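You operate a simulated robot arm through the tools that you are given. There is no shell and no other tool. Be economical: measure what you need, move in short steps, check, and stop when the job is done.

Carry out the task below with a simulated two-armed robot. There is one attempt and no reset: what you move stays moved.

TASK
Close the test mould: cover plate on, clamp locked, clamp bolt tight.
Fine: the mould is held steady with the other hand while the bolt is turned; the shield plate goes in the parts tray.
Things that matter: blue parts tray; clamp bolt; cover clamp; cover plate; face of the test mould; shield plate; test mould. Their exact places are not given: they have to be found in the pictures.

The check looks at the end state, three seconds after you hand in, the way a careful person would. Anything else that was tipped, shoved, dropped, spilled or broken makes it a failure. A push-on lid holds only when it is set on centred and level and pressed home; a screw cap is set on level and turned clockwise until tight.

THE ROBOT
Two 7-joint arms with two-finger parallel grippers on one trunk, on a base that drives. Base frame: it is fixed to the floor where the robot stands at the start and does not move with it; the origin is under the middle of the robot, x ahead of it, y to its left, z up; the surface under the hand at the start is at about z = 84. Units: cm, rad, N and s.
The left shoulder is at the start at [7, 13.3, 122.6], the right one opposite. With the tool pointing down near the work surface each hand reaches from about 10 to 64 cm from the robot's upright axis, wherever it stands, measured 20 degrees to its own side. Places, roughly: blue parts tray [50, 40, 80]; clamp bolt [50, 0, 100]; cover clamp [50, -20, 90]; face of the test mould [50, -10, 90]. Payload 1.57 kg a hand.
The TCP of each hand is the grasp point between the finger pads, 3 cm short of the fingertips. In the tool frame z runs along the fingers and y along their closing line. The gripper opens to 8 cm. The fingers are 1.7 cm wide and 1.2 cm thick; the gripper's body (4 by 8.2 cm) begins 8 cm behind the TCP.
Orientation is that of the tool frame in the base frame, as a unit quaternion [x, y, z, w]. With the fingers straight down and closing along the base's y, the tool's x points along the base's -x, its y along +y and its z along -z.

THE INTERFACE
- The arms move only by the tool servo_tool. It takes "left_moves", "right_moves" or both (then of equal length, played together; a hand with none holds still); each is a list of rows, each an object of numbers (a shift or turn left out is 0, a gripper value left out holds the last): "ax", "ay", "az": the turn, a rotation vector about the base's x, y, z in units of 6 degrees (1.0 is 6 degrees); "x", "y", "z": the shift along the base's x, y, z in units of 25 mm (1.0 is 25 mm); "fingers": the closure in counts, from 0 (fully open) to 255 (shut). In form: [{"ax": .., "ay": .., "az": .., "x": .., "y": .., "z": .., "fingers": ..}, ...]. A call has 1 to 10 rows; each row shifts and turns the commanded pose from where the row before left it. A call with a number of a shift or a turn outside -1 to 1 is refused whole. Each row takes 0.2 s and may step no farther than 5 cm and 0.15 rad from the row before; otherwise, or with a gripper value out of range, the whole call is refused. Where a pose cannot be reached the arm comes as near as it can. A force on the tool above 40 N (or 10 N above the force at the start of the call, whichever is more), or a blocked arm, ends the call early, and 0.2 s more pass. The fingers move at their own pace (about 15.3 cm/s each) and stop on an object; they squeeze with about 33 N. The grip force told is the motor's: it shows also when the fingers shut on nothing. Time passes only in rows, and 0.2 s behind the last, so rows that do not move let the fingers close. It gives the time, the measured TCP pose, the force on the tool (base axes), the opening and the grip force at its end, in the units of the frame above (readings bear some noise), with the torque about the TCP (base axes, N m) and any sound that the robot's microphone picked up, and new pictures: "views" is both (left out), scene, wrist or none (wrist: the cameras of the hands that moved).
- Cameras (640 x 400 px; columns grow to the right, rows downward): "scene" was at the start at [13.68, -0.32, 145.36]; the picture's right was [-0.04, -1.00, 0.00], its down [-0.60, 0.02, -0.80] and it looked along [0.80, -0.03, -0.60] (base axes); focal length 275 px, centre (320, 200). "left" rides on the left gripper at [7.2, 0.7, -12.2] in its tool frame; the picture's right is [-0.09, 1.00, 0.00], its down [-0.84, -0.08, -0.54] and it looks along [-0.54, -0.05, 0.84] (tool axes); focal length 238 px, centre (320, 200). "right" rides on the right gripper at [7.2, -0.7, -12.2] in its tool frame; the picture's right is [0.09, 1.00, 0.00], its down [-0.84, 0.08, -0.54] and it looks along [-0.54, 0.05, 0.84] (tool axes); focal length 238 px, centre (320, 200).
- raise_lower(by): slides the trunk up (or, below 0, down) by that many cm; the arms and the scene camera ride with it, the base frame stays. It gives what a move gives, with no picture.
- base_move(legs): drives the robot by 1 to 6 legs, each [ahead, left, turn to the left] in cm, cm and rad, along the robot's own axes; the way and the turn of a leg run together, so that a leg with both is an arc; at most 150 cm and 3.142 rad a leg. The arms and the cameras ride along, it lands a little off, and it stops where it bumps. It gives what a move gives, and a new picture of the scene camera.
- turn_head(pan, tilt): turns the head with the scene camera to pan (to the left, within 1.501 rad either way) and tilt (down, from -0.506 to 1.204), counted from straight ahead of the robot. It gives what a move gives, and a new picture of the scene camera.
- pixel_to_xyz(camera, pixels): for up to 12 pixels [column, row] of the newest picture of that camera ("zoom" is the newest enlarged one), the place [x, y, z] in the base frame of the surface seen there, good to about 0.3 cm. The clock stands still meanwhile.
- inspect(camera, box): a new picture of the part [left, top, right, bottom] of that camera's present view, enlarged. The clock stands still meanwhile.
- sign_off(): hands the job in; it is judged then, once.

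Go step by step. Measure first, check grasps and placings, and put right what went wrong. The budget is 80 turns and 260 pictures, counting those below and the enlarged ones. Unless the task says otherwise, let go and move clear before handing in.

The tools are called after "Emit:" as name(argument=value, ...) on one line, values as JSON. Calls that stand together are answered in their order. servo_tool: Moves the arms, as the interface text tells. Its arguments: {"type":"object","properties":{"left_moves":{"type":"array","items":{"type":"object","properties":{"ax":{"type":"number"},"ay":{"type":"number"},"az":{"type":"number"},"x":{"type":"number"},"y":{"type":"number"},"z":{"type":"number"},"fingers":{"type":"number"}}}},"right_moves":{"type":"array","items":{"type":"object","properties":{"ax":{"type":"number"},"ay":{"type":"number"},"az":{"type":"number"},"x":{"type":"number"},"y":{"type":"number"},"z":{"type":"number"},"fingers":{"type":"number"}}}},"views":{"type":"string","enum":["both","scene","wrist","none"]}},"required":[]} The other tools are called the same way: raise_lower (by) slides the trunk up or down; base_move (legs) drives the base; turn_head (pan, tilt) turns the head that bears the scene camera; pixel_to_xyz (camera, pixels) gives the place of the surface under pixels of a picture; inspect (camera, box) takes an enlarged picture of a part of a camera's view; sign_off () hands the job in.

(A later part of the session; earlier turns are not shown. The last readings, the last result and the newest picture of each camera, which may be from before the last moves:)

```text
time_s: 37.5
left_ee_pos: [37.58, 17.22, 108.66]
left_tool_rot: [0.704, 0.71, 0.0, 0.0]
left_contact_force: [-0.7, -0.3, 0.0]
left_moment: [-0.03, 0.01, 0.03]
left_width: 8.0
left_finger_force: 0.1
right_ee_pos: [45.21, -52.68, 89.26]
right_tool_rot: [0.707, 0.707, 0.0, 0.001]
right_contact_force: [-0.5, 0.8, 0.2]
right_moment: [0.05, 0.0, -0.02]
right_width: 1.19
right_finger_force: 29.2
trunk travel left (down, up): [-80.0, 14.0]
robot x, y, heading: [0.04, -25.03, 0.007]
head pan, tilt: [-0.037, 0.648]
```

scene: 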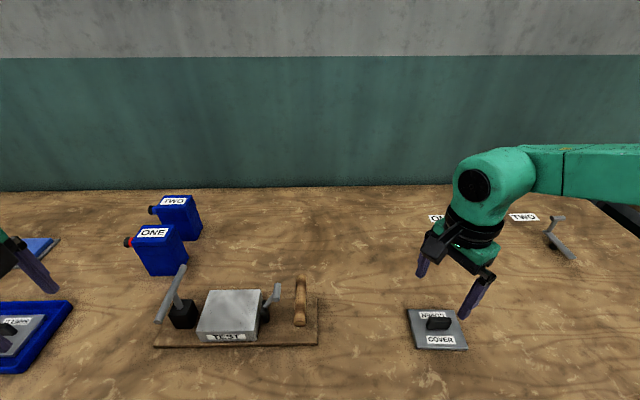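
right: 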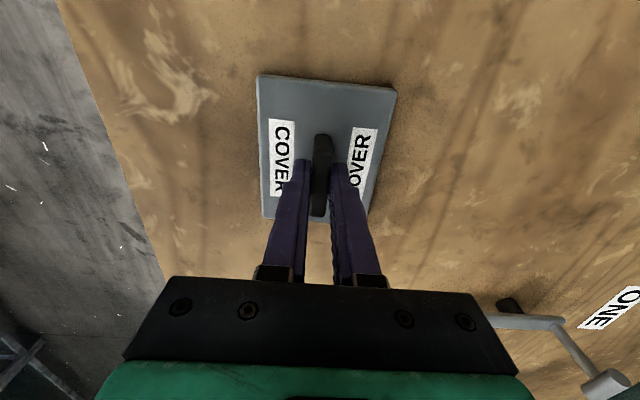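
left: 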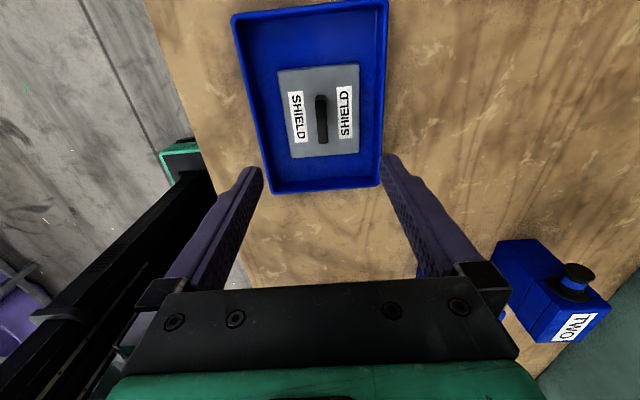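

The knob is held (1.19 cm). I'll lift it 17.5 cm.

Emit:
servo_tool(right_moves=[{"z": 0.3}, {"z": 0.9}, {"z": 1}, {"z": 1}, {"z": 1}, {"z": 1}, {"z": 1}, {"z": 0.8}, {}])

```text
time_s: 39.5
left_ee_pos: [37.67, 17.28, 108.74]
left_tool_rot: [0.705, 0.71, 0.0, -0.001]
left_contact_force: [-0.3, -0.6, 0.5]
left_moment: [-0.01, 0.0, 0.03]
left_width: 8.0
left_finger_force: 0.1
right_ee_pos: [44.95, -52.84, 106.68]
right_tool_rot: [0.707, 0.707, -0.001, 0.001]
right_contact_force: [-0.5, 0.2, -3.2]
right_moment: [0.02, -0.02, 0.0]
right_width: 1.14
right_finger_force: 29.1
trunk travel left (down, up): [-80.0, 14.0]
robot x, y, heading: [0.26, -25.49, 0.009]
head pan, tilt: [-0.037, 0.648]
```

scene: 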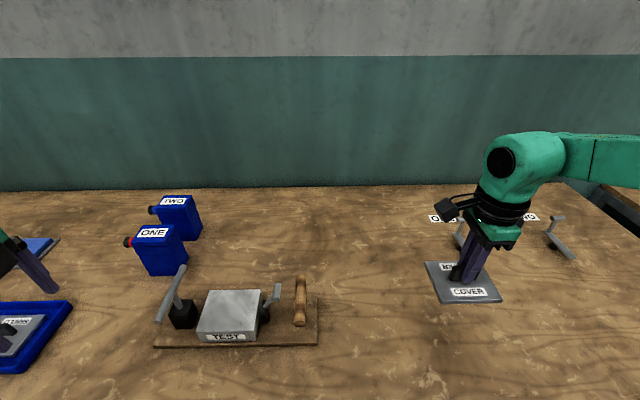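
right: 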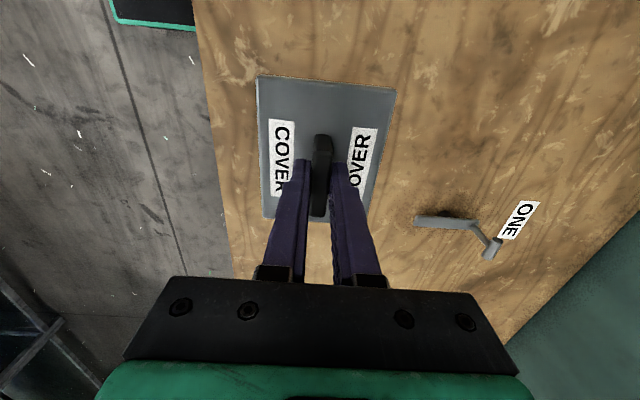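

The cover is up. Before carrying it, I'll measure the mould's top corners from this viewpoint.

Emit:
inspect(camera="scene", box=[145, 255, 335, 355])

Emit:
inspect(camera="left", box=[0, 0, 640, 400])

```text
3.37 times, centred on (240, 305) of scene
```

zoom: 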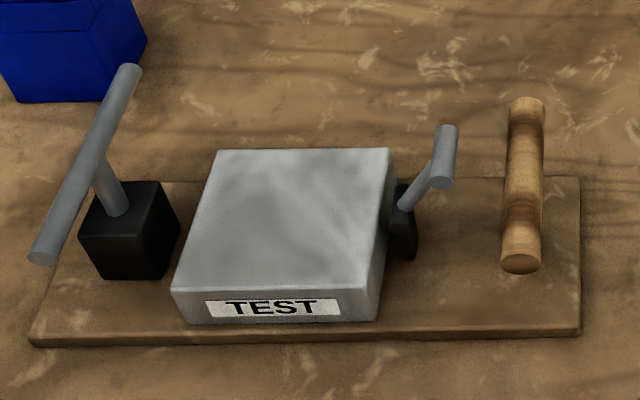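

```text
1.00 times, centred on (320, 200) of left (not enlarged: the box is as wide or as high as the picture)
```

zoom: 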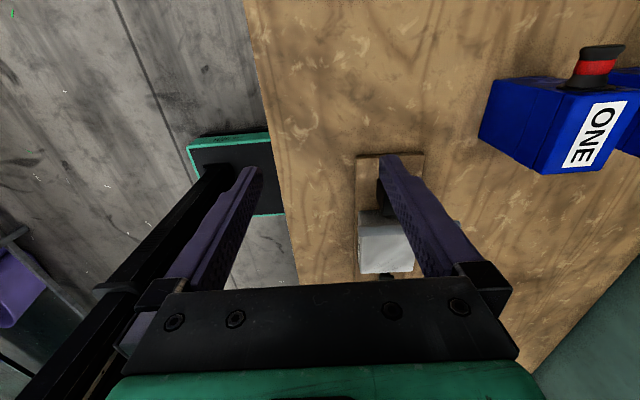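

Emit:
pixel_to_xyz(camera="scene", pixels=[[211, 292], [259, 292], [255, 329], [200, 329], [235, 291], [229, 330], [205, 310], [257, 310], [272, 300], [277, 290], [278, 285], [264, 313]])

```text
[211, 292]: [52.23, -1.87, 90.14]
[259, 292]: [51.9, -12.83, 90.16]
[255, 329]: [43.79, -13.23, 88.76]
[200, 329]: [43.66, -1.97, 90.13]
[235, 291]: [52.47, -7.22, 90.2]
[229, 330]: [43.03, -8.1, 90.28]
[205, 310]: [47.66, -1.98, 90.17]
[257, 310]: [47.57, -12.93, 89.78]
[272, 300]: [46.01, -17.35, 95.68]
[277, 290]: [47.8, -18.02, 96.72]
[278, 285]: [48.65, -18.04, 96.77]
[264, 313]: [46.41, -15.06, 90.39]
```

The mould face spans x 43–52.7 and y -1.5 to -13 at z 90.15, so its centre is (47.9, -7.2), the same as the shield's was. I'll carry the cover there at height.

Emit:
servo_tool(right_moves=[{"y": 0.5, "x": 0.06}, {"y": 0.9, "x": 0.06}, {"y": 1, "x": 0.06}, {"y": 1, "x": 0.06}, {"y": 1, "x": 0.06}, {"y": 1, "x": 0.06}, {"y": 1, "x": 0.06}, {"y": 1, "x": 0.06}, {"y": 1, "x": 0.06}, {"y": 1, "x": 0.06}], views="none")

Emit:
servo_tool(right_moves=[{"y": 1, "x": 0.06}, {"y": 1, "x": 0.06}, {"y": 1, "x": 0.06}, {"y": 1, "x": 0.06}, {"y": 1, "x": 0.06}, {"y": 1, "x": 0.06}, {"y": 1, "x": 0.06}, {"y": 1, "x": 0.06}, {"y": 0.8, "x": 0.06}, {}])

```text
time_s: 41.6
left_ee_pos: [37.61, 17.25, 108.64]
left_tool_rot: [0.704, 0.71, 0.0, -0.001]
left_contact_force: [0.0, -0.8, -0.1]
left_moment: [0.01, 0.02, -0.01]
left_width: 7.99
left_finger_force: 0.0
right_ee_pos: [43.89, -32.79, 107.37]
right_tool_rot: [0.708, 0.707, 0.001, 0.001]
right_contact_force: [0.3, 0.1, -4.1]
right_moment: [0.02, -0.02, -0.02]
right_width: 1.18
right_finger_force: 29.0
right hand out of reach, approached as far as the arm can: row 9, 10
trunk travel left (down, up): [-80.0, 14.0]
robot x, y, heading: [0.01, -25.56, 0.007]
head pan, tilt: [-0.037, 0.648]
```

```text
time_s: 43.9
left_ee_pos: [37.66, 17.37, 108.53]
left_tool_rot: [0.704, 0.711, -0.001, -0.001]
left_contact_force: [-0.9, -0.1, -0.1]
left_moment: [0.02, -0.03, -0.01]
left_width: 8.01
left_finger_force: 0.0
right_ee_pos: [37.63, -29.6, 108.43]
right_tool_rot: [0.707, 0.707, 0.001, -0.001]
right_contact_force: [0.6, 0.4, -3.5]
right_moment: [0.01, -0.02, 0.01]
right_width: 1.13
right_finger_force: 29.2
right hand out of reach, approached as far as the arm can: row 1, 2, 3, 4, 5, 6, 7, 8, 9
trunk travel left (down, up): [-80.0, 14.0]
robot x, y, heading: [0.4, -25.5, 0.008]
head pan, tilt: [-0.037, 0.648]
```

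scene: 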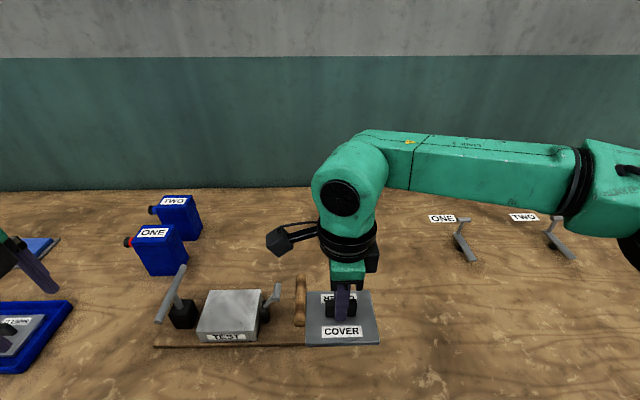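
right: 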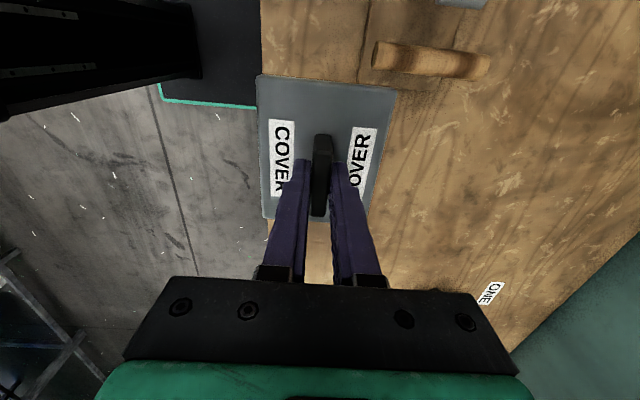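

The right arm can't come this far to the left of the robot's axis. I'll move the hand back out to y≈-36, then drive the base left by 28 cm.

Emit:
servo_tool(right_moves=[{"y": -0.7}, {"y": -0.7}, {"y": -0.7}, {"y": -0.6, "x": 0.8}, {"x": 0.8}, {"x": 0.8}, {"x": 0.8}, {}], views="none")

Emit:
base_move(legs=[[0, 29, 0]])

```text
time_s: 45.6
left_ee_pos: [37.6, 17.36, 108.57]
left_tool_rot: [0.704, 0.71, 0.0, 0.0]
left_contact_force: [-0.2, 0.4, 0.0]
left_moment: [-0.04, 0.01, 0.02]
left_width: 8.02
left_finger_force: 0.0
right_ee_pos: [45.44, -36.33, 108.56]
right_tool_rot: [0.707, 0.707, 0.001, 0.0]
right_contact_force: [-0.4, -0.6, -2.9]
right_moment: [-0.03, 0.01, 0.01]
right_width: 1.15
right_finger_force: 29.2
trunk travel left (down, up): [-80.0, 14.0]
robot x, y, heading: [-0.04, -25.88, 0.004]
head pan, tilt: [-0.037, 0.648]
```

```text
time_s: 47.7
left_ee_pos: [37.61, 46.25, 108.71]
left_tool_rot: [0.706, 0.709, 0.0, -0.001]
left_contact_force: [-0.5, 0.2, 0.9]
left_moment: [0.04, 0.02, -0.01]
left_width: 7.99
left_finger_force: 0.1
right_ee_pos: [45.33, -7.34, 108.52]
right_tool_rot: [0.708, 0.706, 0.0, 0.0]
right_contact_force: [0.5, 0.0, -3.1]
right_moment: [0.02, -0.04, -0.02]
right_width: 1.16
right_finger_force: 28.9
trunk travel left (down, up): [-80.0, 14.0]
robot x, y, heading: [-0.24, 3.81, -0.003]
head pan, tilt: [-0.037, 0.648]
```

scene: 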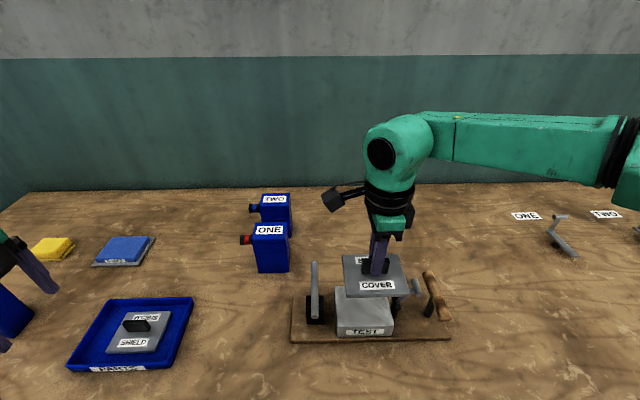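

The cover is now almost over the mould (y = -7.34). I'll shift x to 47.95 and lower to just above the face.

Emit:
servo_tool(right_moves=[{"x": 0.55, "y": 0.05}, {"x": 0.5}, {"z": -0.8}, {"z": -0.9}, {"z": -0.9}, {"z": -0.9}, {"z": -0.7}, {"z": -0.3}, {}])

```text
time_s: 49.7
left_ee_pos: [37.57, 46.47, 108.64]
left_tool_rot: [0.705, 0.709, -0.001, -0.001]
left_contact_force: [-0.3, 0.4, 0.0]
left_moment: [-0.02, -0.01, -0.02]
left_width: 8.02
left_finger_force: 0.0
right_ee_pos: [46.35, -8.61, 97.94]
right_tool_rot: [0.708, 0.706, 0.0, 0.0]
right_contact_force: [0.5, 1.4, -3.6]
right_moment: [-0.06, -0.01, 0.02]
right_width: 1.17
right_finger_force: 29.2
right hand out of reach, approached as far as the arm can: row 4, 5, 6, 7
trunk travel left (down, up): [-80.0, 14.0]
robot x, y, heading: [-0.41, 3.86, 0.007]
head pan, tilt: [-0.037, 0.648]
```

scene: 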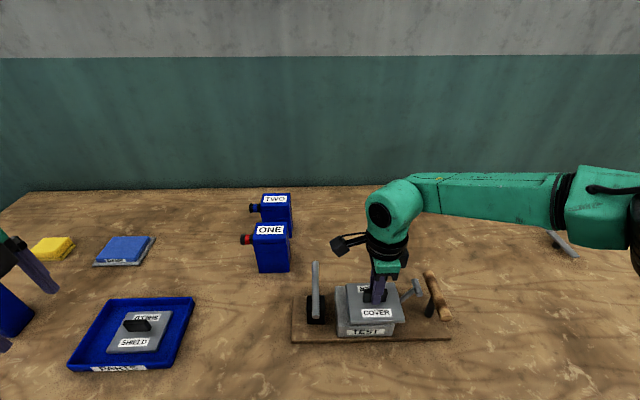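
right: 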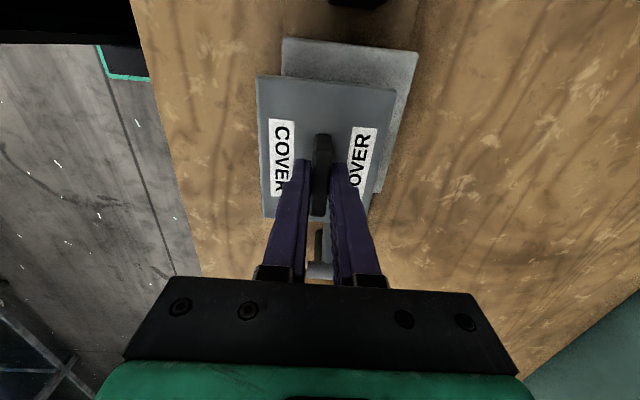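

The arm is at its limit here and drifted off (46.35, -8.61), still free above the face. I'll lift, shift the hand right, and drive the base further left for better reach.

Emit:
servo_tool(right_moves=[{"z": 0.8}, {"z": 0.9}, {"z": 1}, {"z": 1}, {"z": 0.6}, {"y": -1}, {"y": -1}, {"y": -1}, {"y": -1}, {"y": -1}], views="none")

Emit:
base_move(legs=[[0, 14, 0]])

```text
time_s: 51.9
left_ee_pos: [37.49, 46.42, 108.66]
left_tool_rot: [0.705, 0.709, 0.0, -0.001]
left_contact_force: [-0.3, 0.2, -0.1]
left_moment: [-0.01, 0.02, 0.02]
left_width: 8.01
left_finger_force: 0.1
right_ee_pos: [46.49, -21.17, 108.45]
right_tool_rot: [0.708, 0.706, 0.0, 0.0]
right_contact_force: [0.1, 0.0, -3.5]
right_moment: [0.03, 0.02, 0.02]
right_width: 1.16
right_finger_force: 29.2
trunk travel left (down, up): [-80.0, 14.0]
robot x, y, heading: [-0.29, 3.8, 0.007]
head pan, tilt: [-0.037, 0.648]
```

```text
time_s: 53.2
left_ee_pos: [37.56, 60.11, 108.79]
left_tool_rot: [0.706, 0.708, 0.001, 0.0]
left_contact_force: [-1.0, 0.0, -1.0]
left_moment: [0.02, -0.01, 0.02]
left_width: 8.01
left_finger_force: 0.0
right_ee_pos: [46.38, -7.23, 108.46]
right_tool_rot: [0.709, 0.705, 0.0, -0.001]
right_contact_force: [-0.2, -0.2, -3.8]
right_moment: [0.02, 0.01, -0.01]
right_width: 1.14
right_finger_force: 28.7
trunk travel left (down, up): [-80.0, 14.0]
robot x, y, heading: [-0.19, 17.51, 0.006]
head pan, tilt: [-0.037, 0.648]
```

scene: 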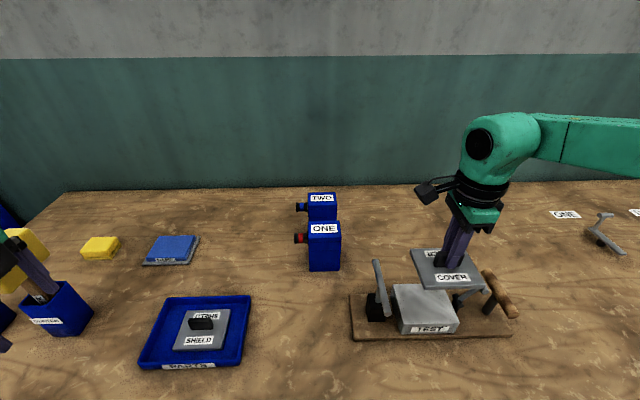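

Now there's more room. I'll shift to x=47.95 and lower again to z≈97.

Emit:
servo_tool(right_moves=[{"x": 0.63}, {"z": -0.8}, {"z": -0.9}, {"z": -0.9}, {"z": -0.9}, {"z": -0.7}, {"z": -0.3}, {}])

```text
time_s: 55.0
left_ee_pos: [37.65, 60.5, 108.68]
left_tool_rot: [0.706, 0.708, 0.0, 0.0]
left_contact_force: [0.1, 0.0, -0.9]
left_moment: [-0.02, -0.03, 0.02]
left_width: 7.99
left_finger_force: 0.1
right_ee_pos: [47.97, -7.17, 97.26]
right_tool_rot: [0.709, 0.706, 0.0, 0.001]
right_contact_force: [-0.1, 0.3, -3.9]
right_moment: [-0.02, -0.01, 0.02]
right_width: 1.15
right_finger_force: 29.1
trunk travel left (down, up): [-80.0, 14.0]
robot x, y, heading: [-0.02, 17.76, 0.001]
head pan, tilt: [-0.037, 0.648]
```

scene: 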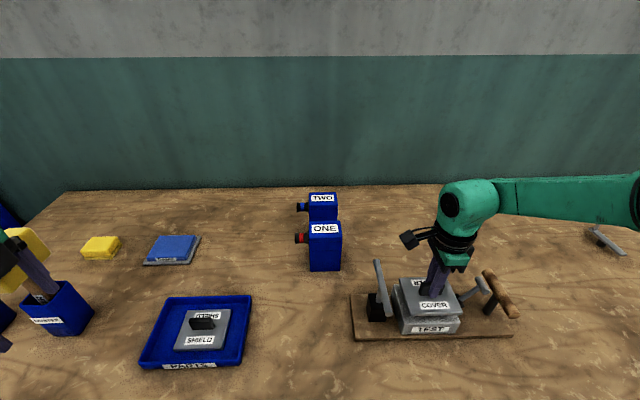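
right: 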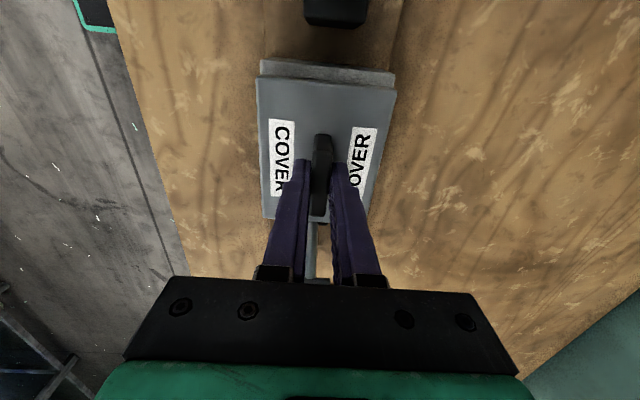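

It is centred at (47.97, -7.17). I'll lower in small steps until contact.

Emit:
servo_tool(right_moves=[{"z": -0.3}, {"z": -0.2}, {"z": -0.1}, {"z": -0.1}, {"z": -0.08}, {}], views="wrist")

```text
time_s: 56.4
left_ee_pos: [37.59, 60.43, 108.66]
left_tool_rot: [0.706, 0.708, 0.0, 0.001]
left_contact_force: [0.0, -0.1, 0.2]
left_moment: [0.02, 0.0, -0.05]
left_width: 7.99
left_finger_force: 0.1
right_ee_pos: [47.81, -7.04, 95.32]
right_tool_rot: [0.709, 0.706, 0.001, 0.0]
right_contact_force: [0.5, 0.6, -3.9]
right_moment: [0.0, -0.02, 0.0]
right_width: 1.16
right_finger_force: 29.0
trunk travel left (down, up): [-80.0, 14.0]
robot x, y, heading: [0.21, 17.61, 0.002]
head pan, tilt: [-0.037, 0.648]
```

right: 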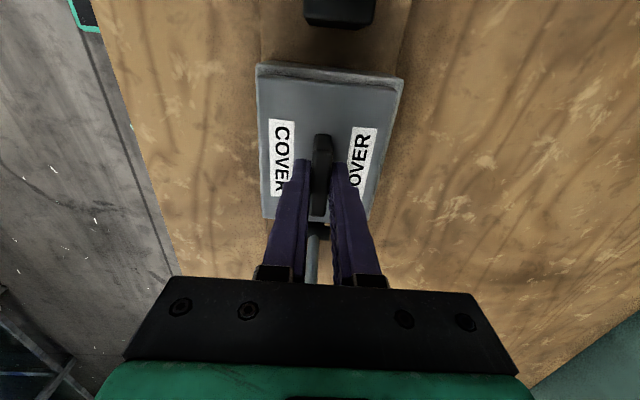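

No contact yet. On the right side the mould sticks out about 8 px (403 vs 395), and on the left none. I'll enlarge and measure the edges.

Emit:
inspect(camera="right", box=[240, 50, 420, 230])

Emit:
pixel_to_xyz(camera="right", pixels=[[262, 90], [266, 180], [390, 92], [375, 180], [397, 90], [400, 85], [264, 68], [395, 79], [300, 82], [380, 90], [257, 72], [330, 70]])

Emit:
inspect(camera="scene", box=[345, 255, 525, 350])

```text
2.22 times, centred on (330, 140) of right
```

zoom: 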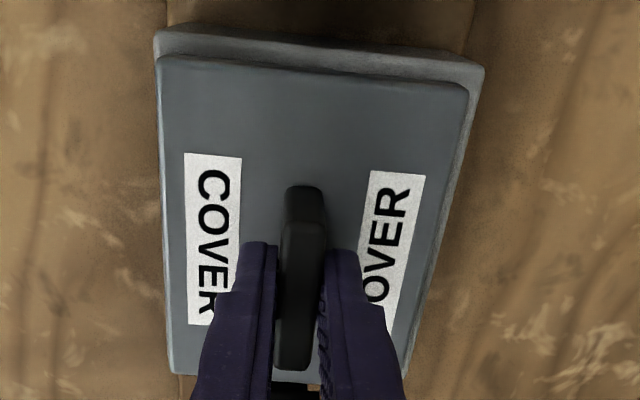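

```text
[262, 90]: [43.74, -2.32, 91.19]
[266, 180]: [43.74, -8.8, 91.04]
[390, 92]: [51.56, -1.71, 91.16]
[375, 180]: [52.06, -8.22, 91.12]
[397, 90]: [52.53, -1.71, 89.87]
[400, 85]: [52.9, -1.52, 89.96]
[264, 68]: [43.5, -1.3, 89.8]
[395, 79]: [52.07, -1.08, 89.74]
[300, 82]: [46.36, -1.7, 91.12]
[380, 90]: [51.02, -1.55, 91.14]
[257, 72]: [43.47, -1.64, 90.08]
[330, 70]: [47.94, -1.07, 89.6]
```

```text
3.56 times, centred on (435, 302) of scene
```

zoom: 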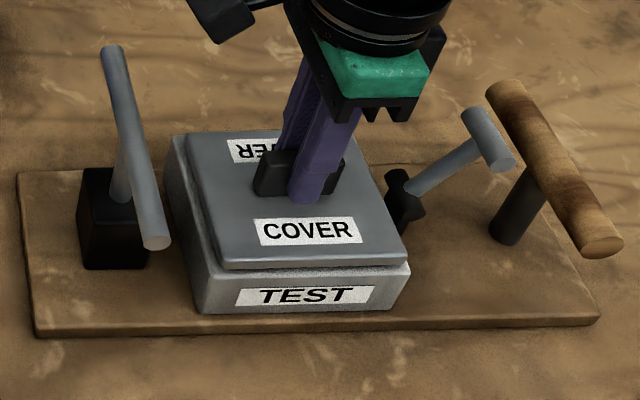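

The cover sits about 0.25 cm too far to -x. I'll correct x by +0.25 and y by -0.1, then lower to contact.

Emit:
servo_tool(right_moves=[{"x": 0.1, "y": -0.04}, {}, {"z": -0.06}, {"z": -0.06}, {"z": -0.06}], views="wrist")

```text
time_s: 57.6
left_ee_pos: [37.4, 60.47, 108.81]
left_tool_rot: [0.705, 0.709, 0.0, 0.0]
left_contact_force: [-0.3, 0.3, -0.6]
left_moment: [-0.01, 0.02, 0.0]
left_width: 7.99
left_finger_force: 0.1
right_ee_pos: [48.19, -7.1, 95.26]
right_tool_rot: [0.71, 0.705, 0.002, 0.003]
right_contact_force: [1.8, -2.7, 17.9]
right_moment: [0.48, 0.33, 0.04]
right_width: 1.18
right_finger_force: 29.1
trunk travel left (down, up): [-80.0, 14.0]
robot x, y, heading: [-0.24, 17.97, 0.004]
head pan, tilt: [-0.037, 0.648]
```

right: 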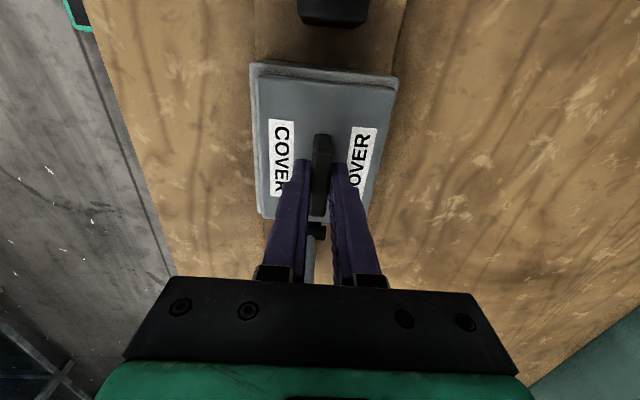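

Contact (18 N) with the cover well centred. I'll ease up a hair, open, lift clear, and check.

Emit:
servo_tool(right_moves=[{"z": 0.05}, {"fingers": 120}, {"fingers": 0}, {}, {"z": 0.5}, {"z": 1}, {"z": 1}, {"z": 1}, {"z": 1}, {"z": 0.5}])

Emit:
inspect(camera="right", box=[220, 0, 420, 250])

Emit:
inspect(camera="scene", box=[345, 255, 525, 350])

```text
time_s: 59.8
left_ee_pos: [37.72, 60.44, 108.72]
left_tool_rot: [0.706, 0.708, 0.001, 0.0]
left_contact_force: [-0.8, -0.5, 0.2]
left_moment: [0.02, -0.01, 0.04]
left_width: 8.02
left_finger_force: 0.1
right_ee_pos: [48.1, -7.24, 107.7]
right_tool_rot: [0.708, 0.706, 0.001, 0.0]
right_contact_force: [0.4, -0.1, 0.8]
right_moment: [-0.03, -0.04, -0.03]
right_width: 7.99
right_finger_force: 0.0
trunk travel left (down, up): [-80.0, 14.0]
robot x, y, heading: [0.06, 17.75, -0.001]
head pan, tilt: [-0.037, 0.648]
```

scene: 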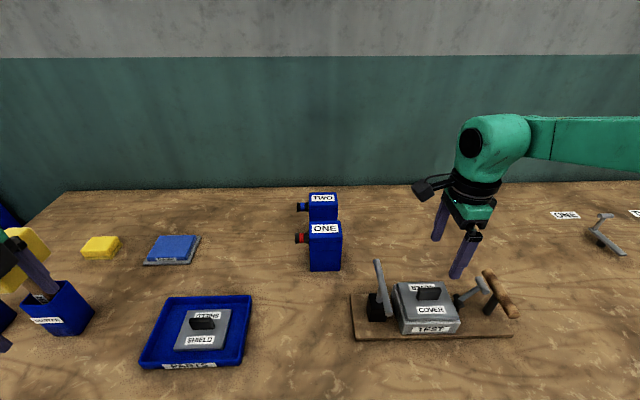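
right: 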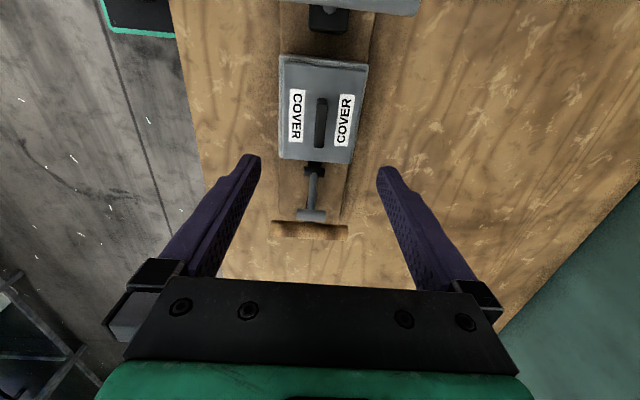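

```text
1.60 times, centred on (320, 125) of right
```

zoom: 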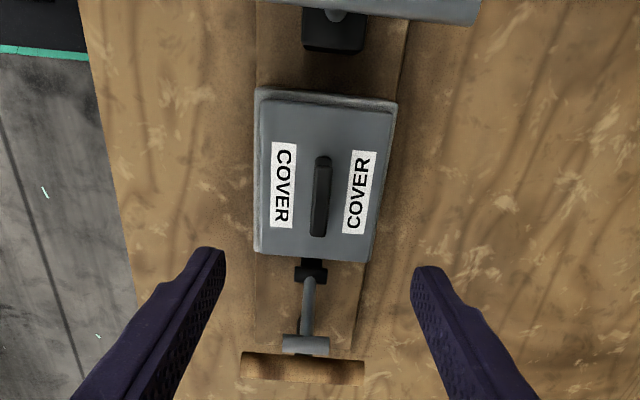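

```text
3.56 times, centred on (435, 302) of scene
```

zoom: 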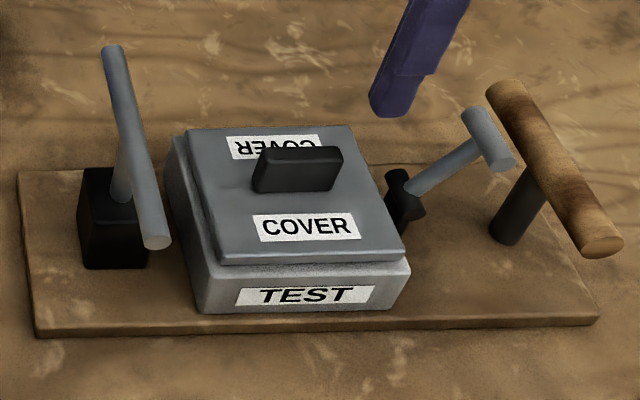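

The cover sits level and centred. I'll look closely at the clamp to learn how its lever swings.

Emit:
inspect(camera="scene", box=[440, 260, 500, 300])

Emit:
inspect(camera="right", box=[270, 145, 360, 245])

Emit:
pixel_to_xyz(camera="right", pixels=[[314, 170], [307, 165], [322, 172], [312, 190], [311, 205], [300, 214], [323, 218], [311, 216], [275, 229], [345, 234], [310, 245]])

```text
10.00 times, centred on (470, 280) of scene
```

zoom: 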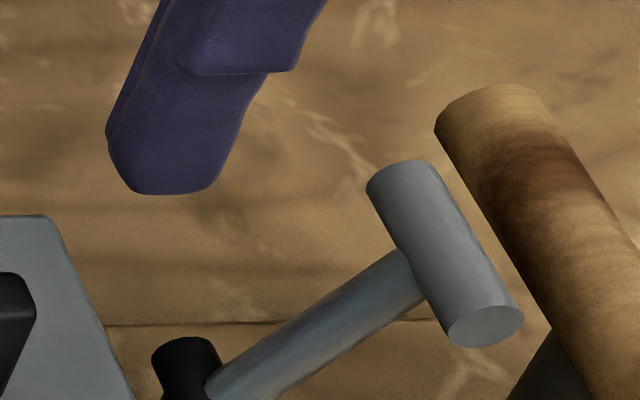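

```text
4.00 times, centred on (315, 195) of right
```

zoom: 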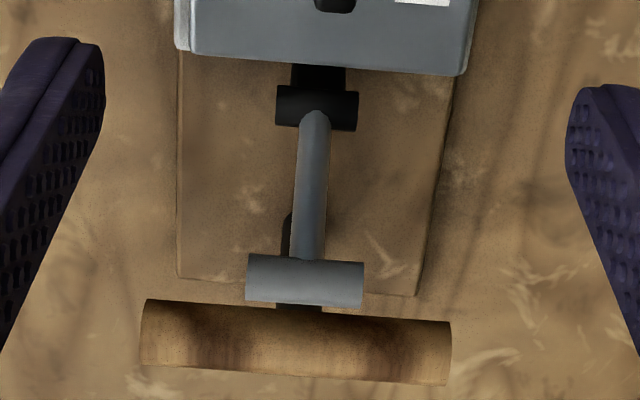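

```text
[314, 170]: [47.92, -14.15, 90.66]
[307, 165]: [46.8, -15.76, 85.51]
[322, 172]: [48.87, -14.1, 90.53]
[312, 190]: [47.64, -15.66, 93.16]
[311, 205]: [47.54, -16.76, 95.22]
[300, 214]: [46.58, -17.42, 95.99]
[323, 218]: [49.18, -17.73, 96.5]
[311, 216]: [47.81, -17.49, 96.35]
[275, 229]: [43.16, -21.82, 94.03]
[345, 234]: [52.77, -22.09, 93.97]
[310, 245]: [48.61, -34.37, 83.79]
```

The hinge is a bar along x at about (48, -14.3, 90). The lever leans outward ~30° to a crossbar at (48, -18, 96.3), so locking should be a swing in toward the cover. I'll drive 18 cm right and turn the right hand back so its fingers close along y.

Emit:
base_move(legs=[[0, -18, 0]])

Emit:
servo_tool(right_moves=[{"az": 1}, {"az": 1}, {"az": 1}, {"az": 1}, {"az": 1}, {"az": 1}, {"az": 1}, {"az": 1}, {"az": 1}, {"az": 1}], views="none")

Emit:
servo_tool(right_moves=[{"az": 1}, {"az": 1}, {"az": 1}, {"az": 1}, {"az": 0.9}, {"fingers": 255}, {}])

```text
time_s: 61.3
left_ee_pos: [37.7, 42.54, 108.55]
left_tool_rot: [0.707, 0.707, -0.001, 0.0]
left_contact_force: [-0.1, 0.0, -0.2]
left_moment: [-0.01, 0.02, 0.0]
left_width: 7.97
left_finger_force: 0.1
right_ee_pos: [48.05, -25.14, 107.87]
right_tool_rot: [0.71, 0.704, -0.001, 0.001]
right_contact_force: [0.5, -0.9, -0.6]
right_moment: [-0.02, 0.0, 0.0]
right_width: 8.0
right_finger_force: 0.1
trunk travel left (down, up): [-80.0, 14.0]
robot x, y, heading: [-0.02, -0.09, 0.001]
head pan, tilt: [-0.037, 0.648]
```

scene: 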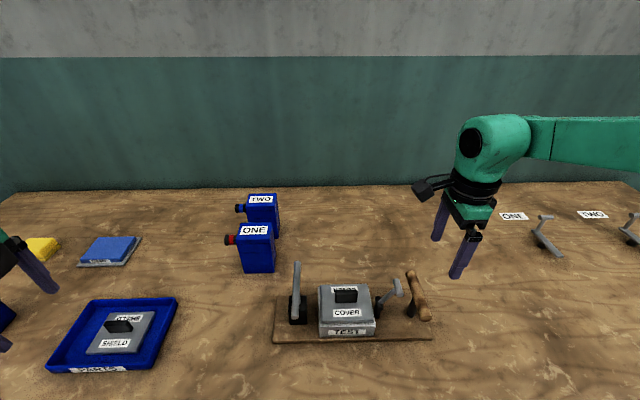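

```text
time_s: 63.5
left_ee_pos: [37.75, 42.29, 108.7]
left_tool_rot: [0.707, 0.708, 0.0, 0.0]
left_contact_force: [0.3, -0.1, -0.2]
left_moment: [0.01, 0.0, -0.02]
left_width: 7.98
left_finger_force: 0.1
right_ee_pos: [47.95, -25.22, 107.74]
right_tool_rot: [0.261, 0.965, 0.0, 0.0]
right_contact_force: [-1.1, -0.2, 0.4]
right_moment: [0.01, -0.04, 0.02]
right_width: 8.0
right_finger_force: 0.0
trunk travel left (down, up): [-80.0, 14.0]
robot x, y, heading: [-0.51, -0.29, 0.002]
head pan, tilt: [-0.037, 0.648]
```

```text
time_s: 65.1
left_ee_pos: [37.78, 42.38, 108.67]
left_tool_rot: [0.707, 0.707, 0.0, -0.001]
left_contact_force: [0.2, -0.5, -0.7]
left_moment: [-0.01, 0.0, 0.01]
left_width: 8.0
left_finger_force: 0.1
right_ee_pos: [47.97, -25.32, 107.63]
right_tool_rot: [0.01, 1.0, 0.0, 0.0]
right_contact_force: [-0.1, -1.0, -0.3]
right_moment: [-0.01, 0.01, -0.03]
right_width: 0.0
right_finger_force: 21.6
trunk travel left (down, up): [-80.0, 14.0]
robot x, y, heading: [-0.17, -0.5, -0.0]
head pan, tilt: [-0.037, 0.648]
```

scene: 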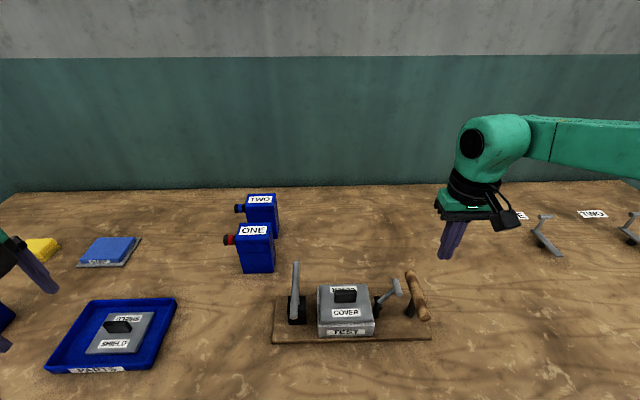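
right: 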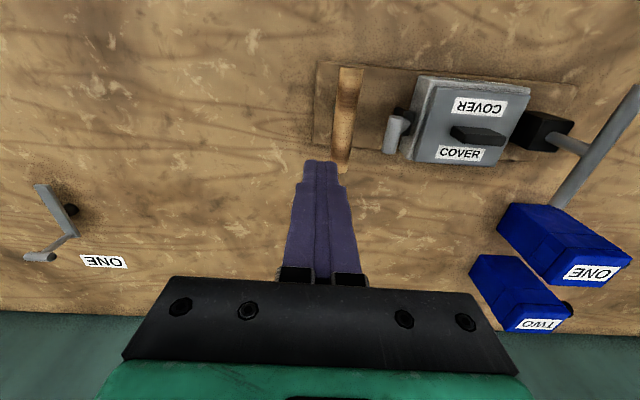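

The right fingers are shut and the turn is done. I'll lower behind the crossbar: y≈-20.6, tips at z≈95.8, just above the wooden handle (I'll check that height first).

Emit:
pixel_to_xyz(camera="scene", pixels=[[413, 285], [418, 300], [415, 300], [421, 300], [397, 285], [390, 289]])

Emit:
servo_tool(right_moves=[{"y": 0.6}, {"y": 0.6}, {"y": 0.6, "z": -0.5}, {"z": -0.9}, {"z": -0.9}, {"z": -0.7}, {"z": -0.3}, {}])

```text
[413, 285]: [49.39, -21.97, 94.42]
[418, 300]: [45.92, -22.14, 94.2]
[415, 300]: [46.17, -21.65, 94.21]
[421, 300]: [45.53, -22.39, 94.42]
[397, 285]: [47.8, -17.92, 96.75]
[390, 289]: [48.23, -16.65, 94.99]
```

```text
time_s: 66.9
left_ee_pos: [37.73, 42.23, 108.65]
left_tool_rot: [0.707, 0.707, 0.0, 0.0]
left_contact_force: [-0.1, 0.0, -0.8]
left_moment: [-0.03, 0.0, -0.02]
left_width: 8.0
left_finger_force: 0.0
right_ee_pos: [47.97, -20.75, 99.58]
right_tool_rot: [0.01, 1.0, 0.0, 0.0]
right_contact_force: [1.0, 0.4, -0.2]
right_moment: [-0.02, 0.0, -0.01]
right_width: 0.0
right_finger_force: 20.9
trunk travel left (down, up): [-80.0, 14.0]
robot x, y, heading: [-0.23, -0.23, 0.002]
head pan, tilt: [-0.037, 0.648]
```

scene: 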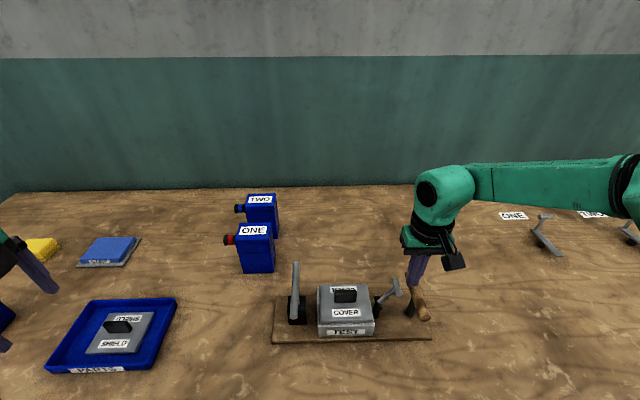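
right: 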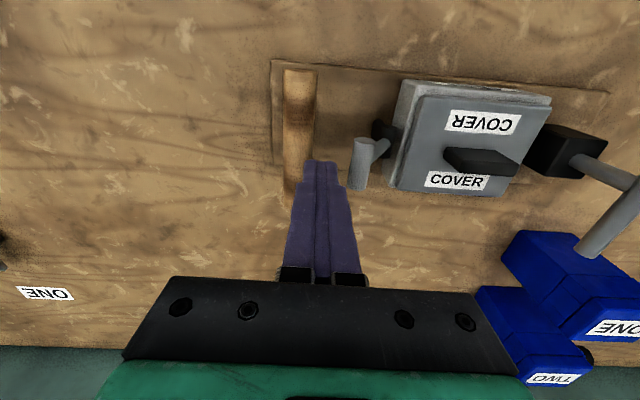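

Tips are at 96.6 and the handle top is at 94.5. I'll lower 1.2 cm and push slowly toward +y, watching force.

Emit:
servo_tool(right_moves=[{"z": -0.48}, {"y": 0.3}, {"y": 0.3}, {"y": 0.3}, {"y": 0.3}])

Emit:
inspect(camera="scene", box=[310, 250, 450, 345])

```text
time_s: 68.1
left_ee_pos: [37.66, 42.32, 108.6]
left_tool_rot: [0.707, 0.707, 0.0, 0.0]
left_contact_force: [-0.3, -0.4, -0.6]
left_moment: [-0.04, 0.01, 0.01]
left_width: 8.01
left_finger_force: 0.1
right_ee_pos: [47.83, -17.69, 98.3]
right_tool_rot: [0.009, 1.0, 0.0, -0.001]
right_contact_force: [-0.9, 0.8, 1.1]
right_moment: [-0.01, 0.0, -0.02]
right_width: 0.03
right_finger_force: 21.4
trunk travel left (down, up): [-80.0, 14.0]
robot x, y, heading: [-0.31, -0.15, -0.002]
head pan, tilt: [-0.037, 0.648]
```

scene: 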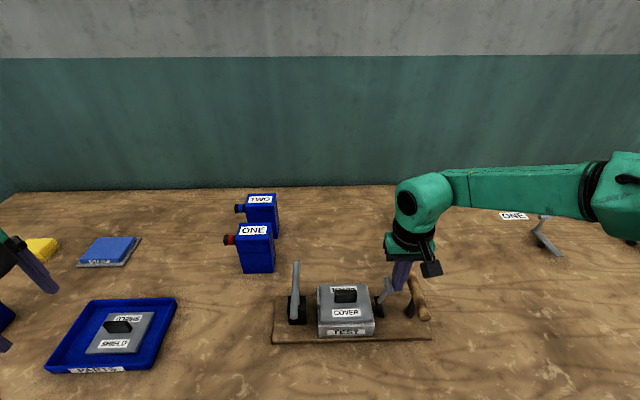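
right: 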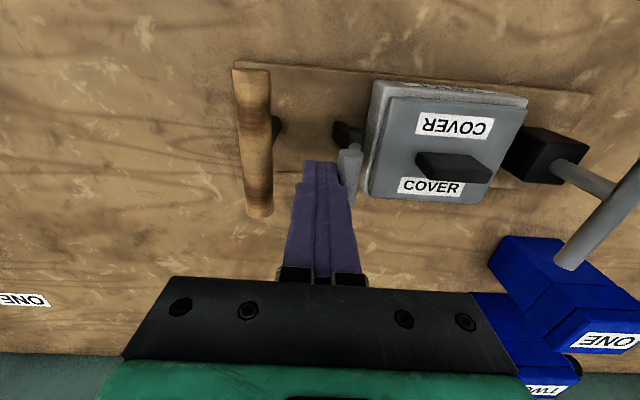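

```text
4.21 times, centred on (380, 298) of scene
```

zoom: 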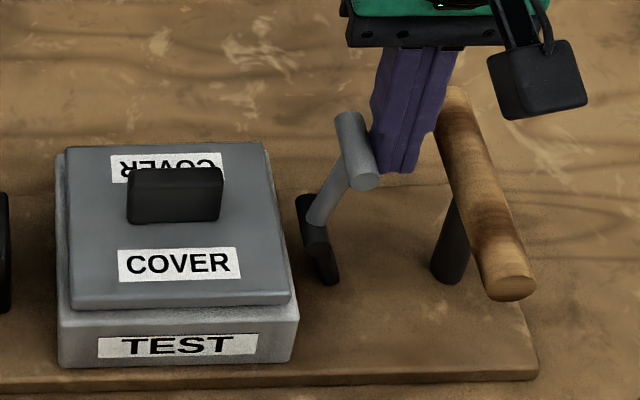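

The lever swings inward easily and turns its black foot with it. I'll keep pushing.

Emit:
servo_tool(right_moves=[{"y": 0.3}, {"y": 0.3}, {"y": 0.3}, {"y": 0.3}])

Emit:
inspect(camera="scene", box=[310, 250, 450, 345])

```text
time_s: 69.1
left_ee_pos: [37.78, 42.38, 108.67]
left_tool_rot: [0.707, 0.707, -0.001, 0.0]
left_contact_force: [0.4, 0.5, 0.1]
left_moment: [-0.02, 0.04, 0.01]
left_width: 8.0
left_finger_force: 0.1
right_ee_pos: [47.99, -14.89, 98.2]
right_tool_rot: [0.01, 1.0, 0.0, 0.0]
right_contact_force: [-0.2, -0.3, 0.6]
right_moment: [-0.02, 0.02, 0.01]
right_width: 0.0
right_finger_force: 21.2
trunk travel left (down, up): [-80.0, 14.0]
robot x, y, heading: [0.34, 0.13, -0.005]
head pan, tilt: [-0.037, 0.648]
```

scene: 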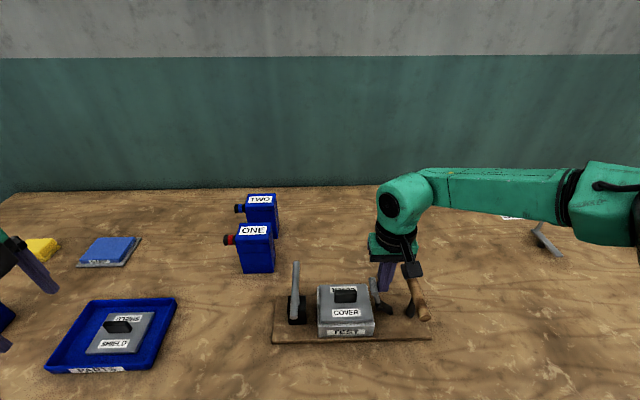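
right: 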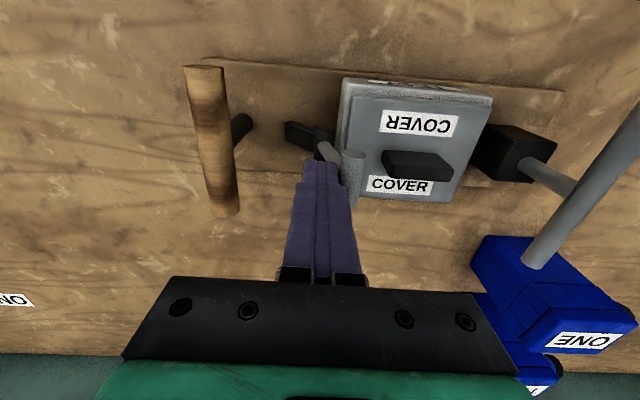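

```text
4.21 times, centred on (380, 298) of scene
```

zoom: 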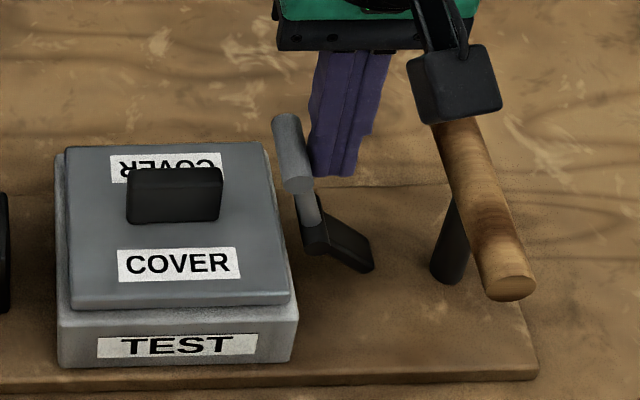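

A black arm on the clamp turned outward as the lever went in. I need the geometry, so I'll measure the lever and black arm now.

Emit:
inspect(camera="right", box=[260, 90, 380, 220])

Emit:
pixel_to_xyz(camera="right", pixels=[[287, 126], [290, 137], [305, 138], [315, 142], [328, 132], [333, 155], [350, 160], [352, 180], [325, 140]])

Emit:
inspect(camera="scene", box=[360, 270, 410, 315])

Emit:
pixel_to_xyz(camera="scene", pixels=[[373, 280], [374, 290], [378, 298], [380, 305], [384, 304], [389, 310], [394, 310], [378, 302]])

```text
3.08 times, centred on (320, 155) of right
```

zoom: 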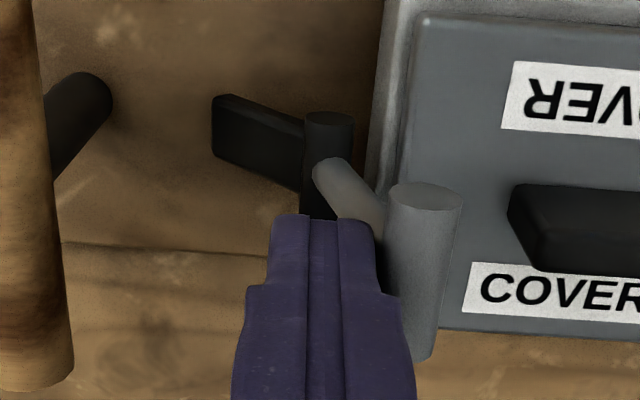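

```text
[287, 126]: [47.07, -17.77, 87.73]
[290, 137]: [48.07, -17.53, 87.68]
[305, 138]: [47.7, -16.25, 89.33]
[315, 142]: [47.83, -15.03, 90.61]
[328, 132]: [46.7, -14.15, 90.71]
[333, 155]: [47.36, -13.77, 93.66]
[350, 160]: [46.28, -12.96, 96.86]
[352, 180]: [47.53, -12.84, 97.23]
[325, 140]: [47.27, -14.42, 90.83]
```

```text
8.89 times, centred on (385, 292) of scene
```

zoom: 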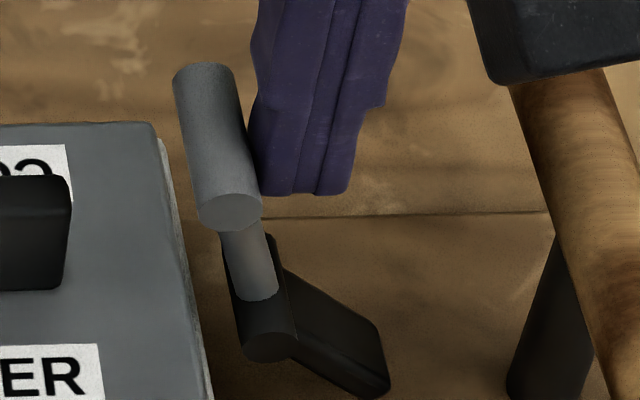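

```text
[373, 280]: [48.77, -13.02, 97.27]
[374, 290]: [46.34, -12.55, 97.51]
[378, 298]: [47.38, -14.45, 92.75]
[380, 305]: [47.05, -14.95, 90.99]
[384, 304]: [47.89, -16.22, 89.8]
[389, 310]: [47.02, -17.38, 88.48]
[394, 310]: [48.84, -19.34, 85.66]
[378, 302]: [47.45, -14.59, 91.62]
```

The hinge is at (48, -14.4, 90.2). The lever is now 12° past vertical and the black arm points outward. I'll push further in small steps, listening for a stop or click, and stop before the crossbar reaches the knob.

Emit:
servo_tool(right_moves=[{"y": 0.2}, {"y": 0.2}, {"y": 0.2}, {}])

Emit:
inspect(camera="scene", box=[340, 260, 420, 315])

```text
time_s: 70.1
left_ee_pos: [37.75, 42.3, 108.56]
left_tool_rot: [0.707, 0.707, 0.0, 0.0]
left_contact_force: [0.3, 0.0, 0.6]
left_moment: [-0.01, -0.02, 0.04]
left_width: 8.01
left_finger_force: 0.1
right_ee_pos: [47.53, -13.76, 98.54]
right_tool_rot: [0.01, 1.0, 0.001, 0.001]
right_contact_force: [-0.5, 0.1, 0.0]
right_moment: [0.05, 0.0, -0.04]
right_width: 0.0
right_finger_force: 21.2
right hand out of reach, approached as far as the arm can: row 2, 3
trunk travel left (down, up): [-80.0, 14.0]
robot x, y, heading: [-0.33, -0.65, -0.001]
head pan, tilt: [-0.037, 0.648]
```

scene: 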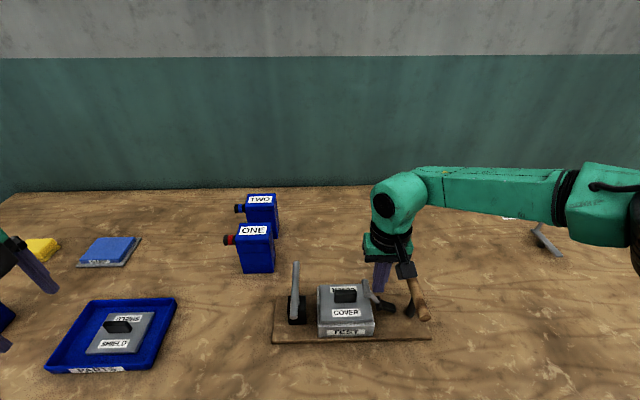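
right: 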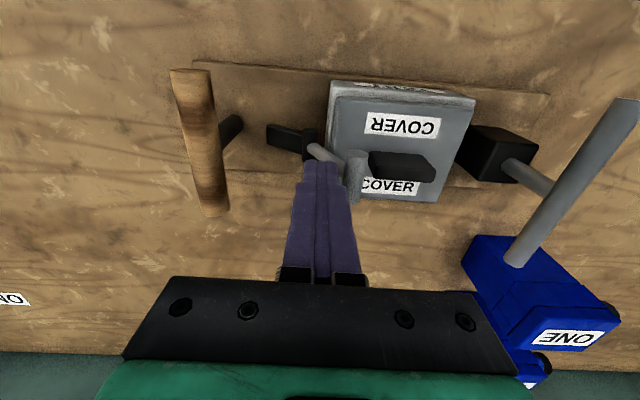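

```text
7.27 times, centred on (380, 288) of scene
```

zoom: 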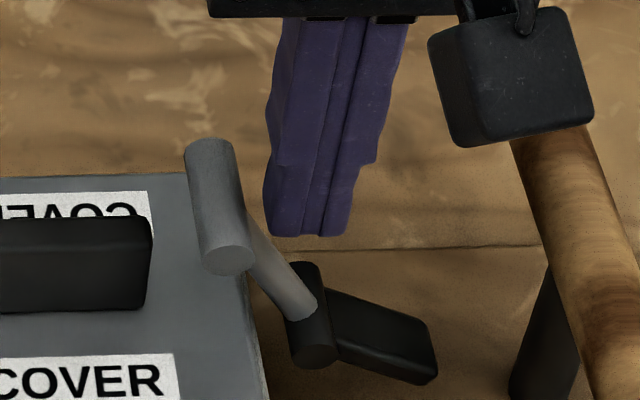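

The lever has now run ahead of the finger, and the black arm rose further outward. I'll measure again to see where it rests and whether the arm and lever are rigid together.

Emit:
inspect(camera="right", box=[250, 80, 450, 205])

Emit:
pixel_to_xyz(camera="right", pixels=[[270, 130], [275, 140], [290, 140], [300, 145], [310, 135], [322, 153], [335, 162], [352, 155], [356, 175], [372, 165], [400, 165], [356, 195]])

Emit:
pixel_to_xyz(camera="scene", pixels=[[364, 285], [366, 292], [371, 293], [376, 300], [379, 300], [379, 307], [385, 304], [391, 309], [396, 309], [355, 295]])

```text
3.20 times, centred on (350, 142) of right
```

zoom: 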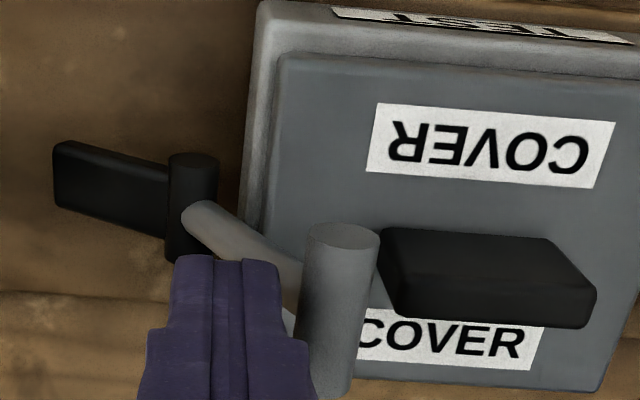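

```text
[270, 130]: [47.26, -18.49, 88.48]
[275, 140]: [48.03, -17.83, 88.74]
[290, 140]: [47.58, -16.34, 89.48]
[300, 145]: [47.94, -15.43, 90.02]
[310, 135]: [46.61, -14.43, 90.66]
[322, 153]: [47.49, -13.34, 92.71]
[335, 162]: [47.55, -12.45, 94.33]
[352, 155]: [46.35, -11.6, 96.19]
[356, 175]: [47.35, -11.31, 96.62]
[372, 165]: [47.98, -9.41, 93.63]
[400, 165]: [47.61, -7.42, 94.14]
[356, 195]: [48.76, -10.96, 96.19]
```

```text
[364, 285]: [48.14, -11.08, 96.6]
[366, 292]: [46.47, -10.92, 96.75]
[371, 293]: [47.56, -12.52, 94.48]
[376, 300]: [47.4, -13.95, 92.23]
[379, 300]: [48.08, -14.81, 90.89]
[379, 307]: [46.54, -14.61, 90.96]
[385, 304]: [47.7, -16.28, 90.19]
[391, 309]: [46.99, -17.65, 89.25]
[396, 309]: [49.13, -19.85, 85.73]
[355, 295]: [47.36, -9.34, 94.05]
```

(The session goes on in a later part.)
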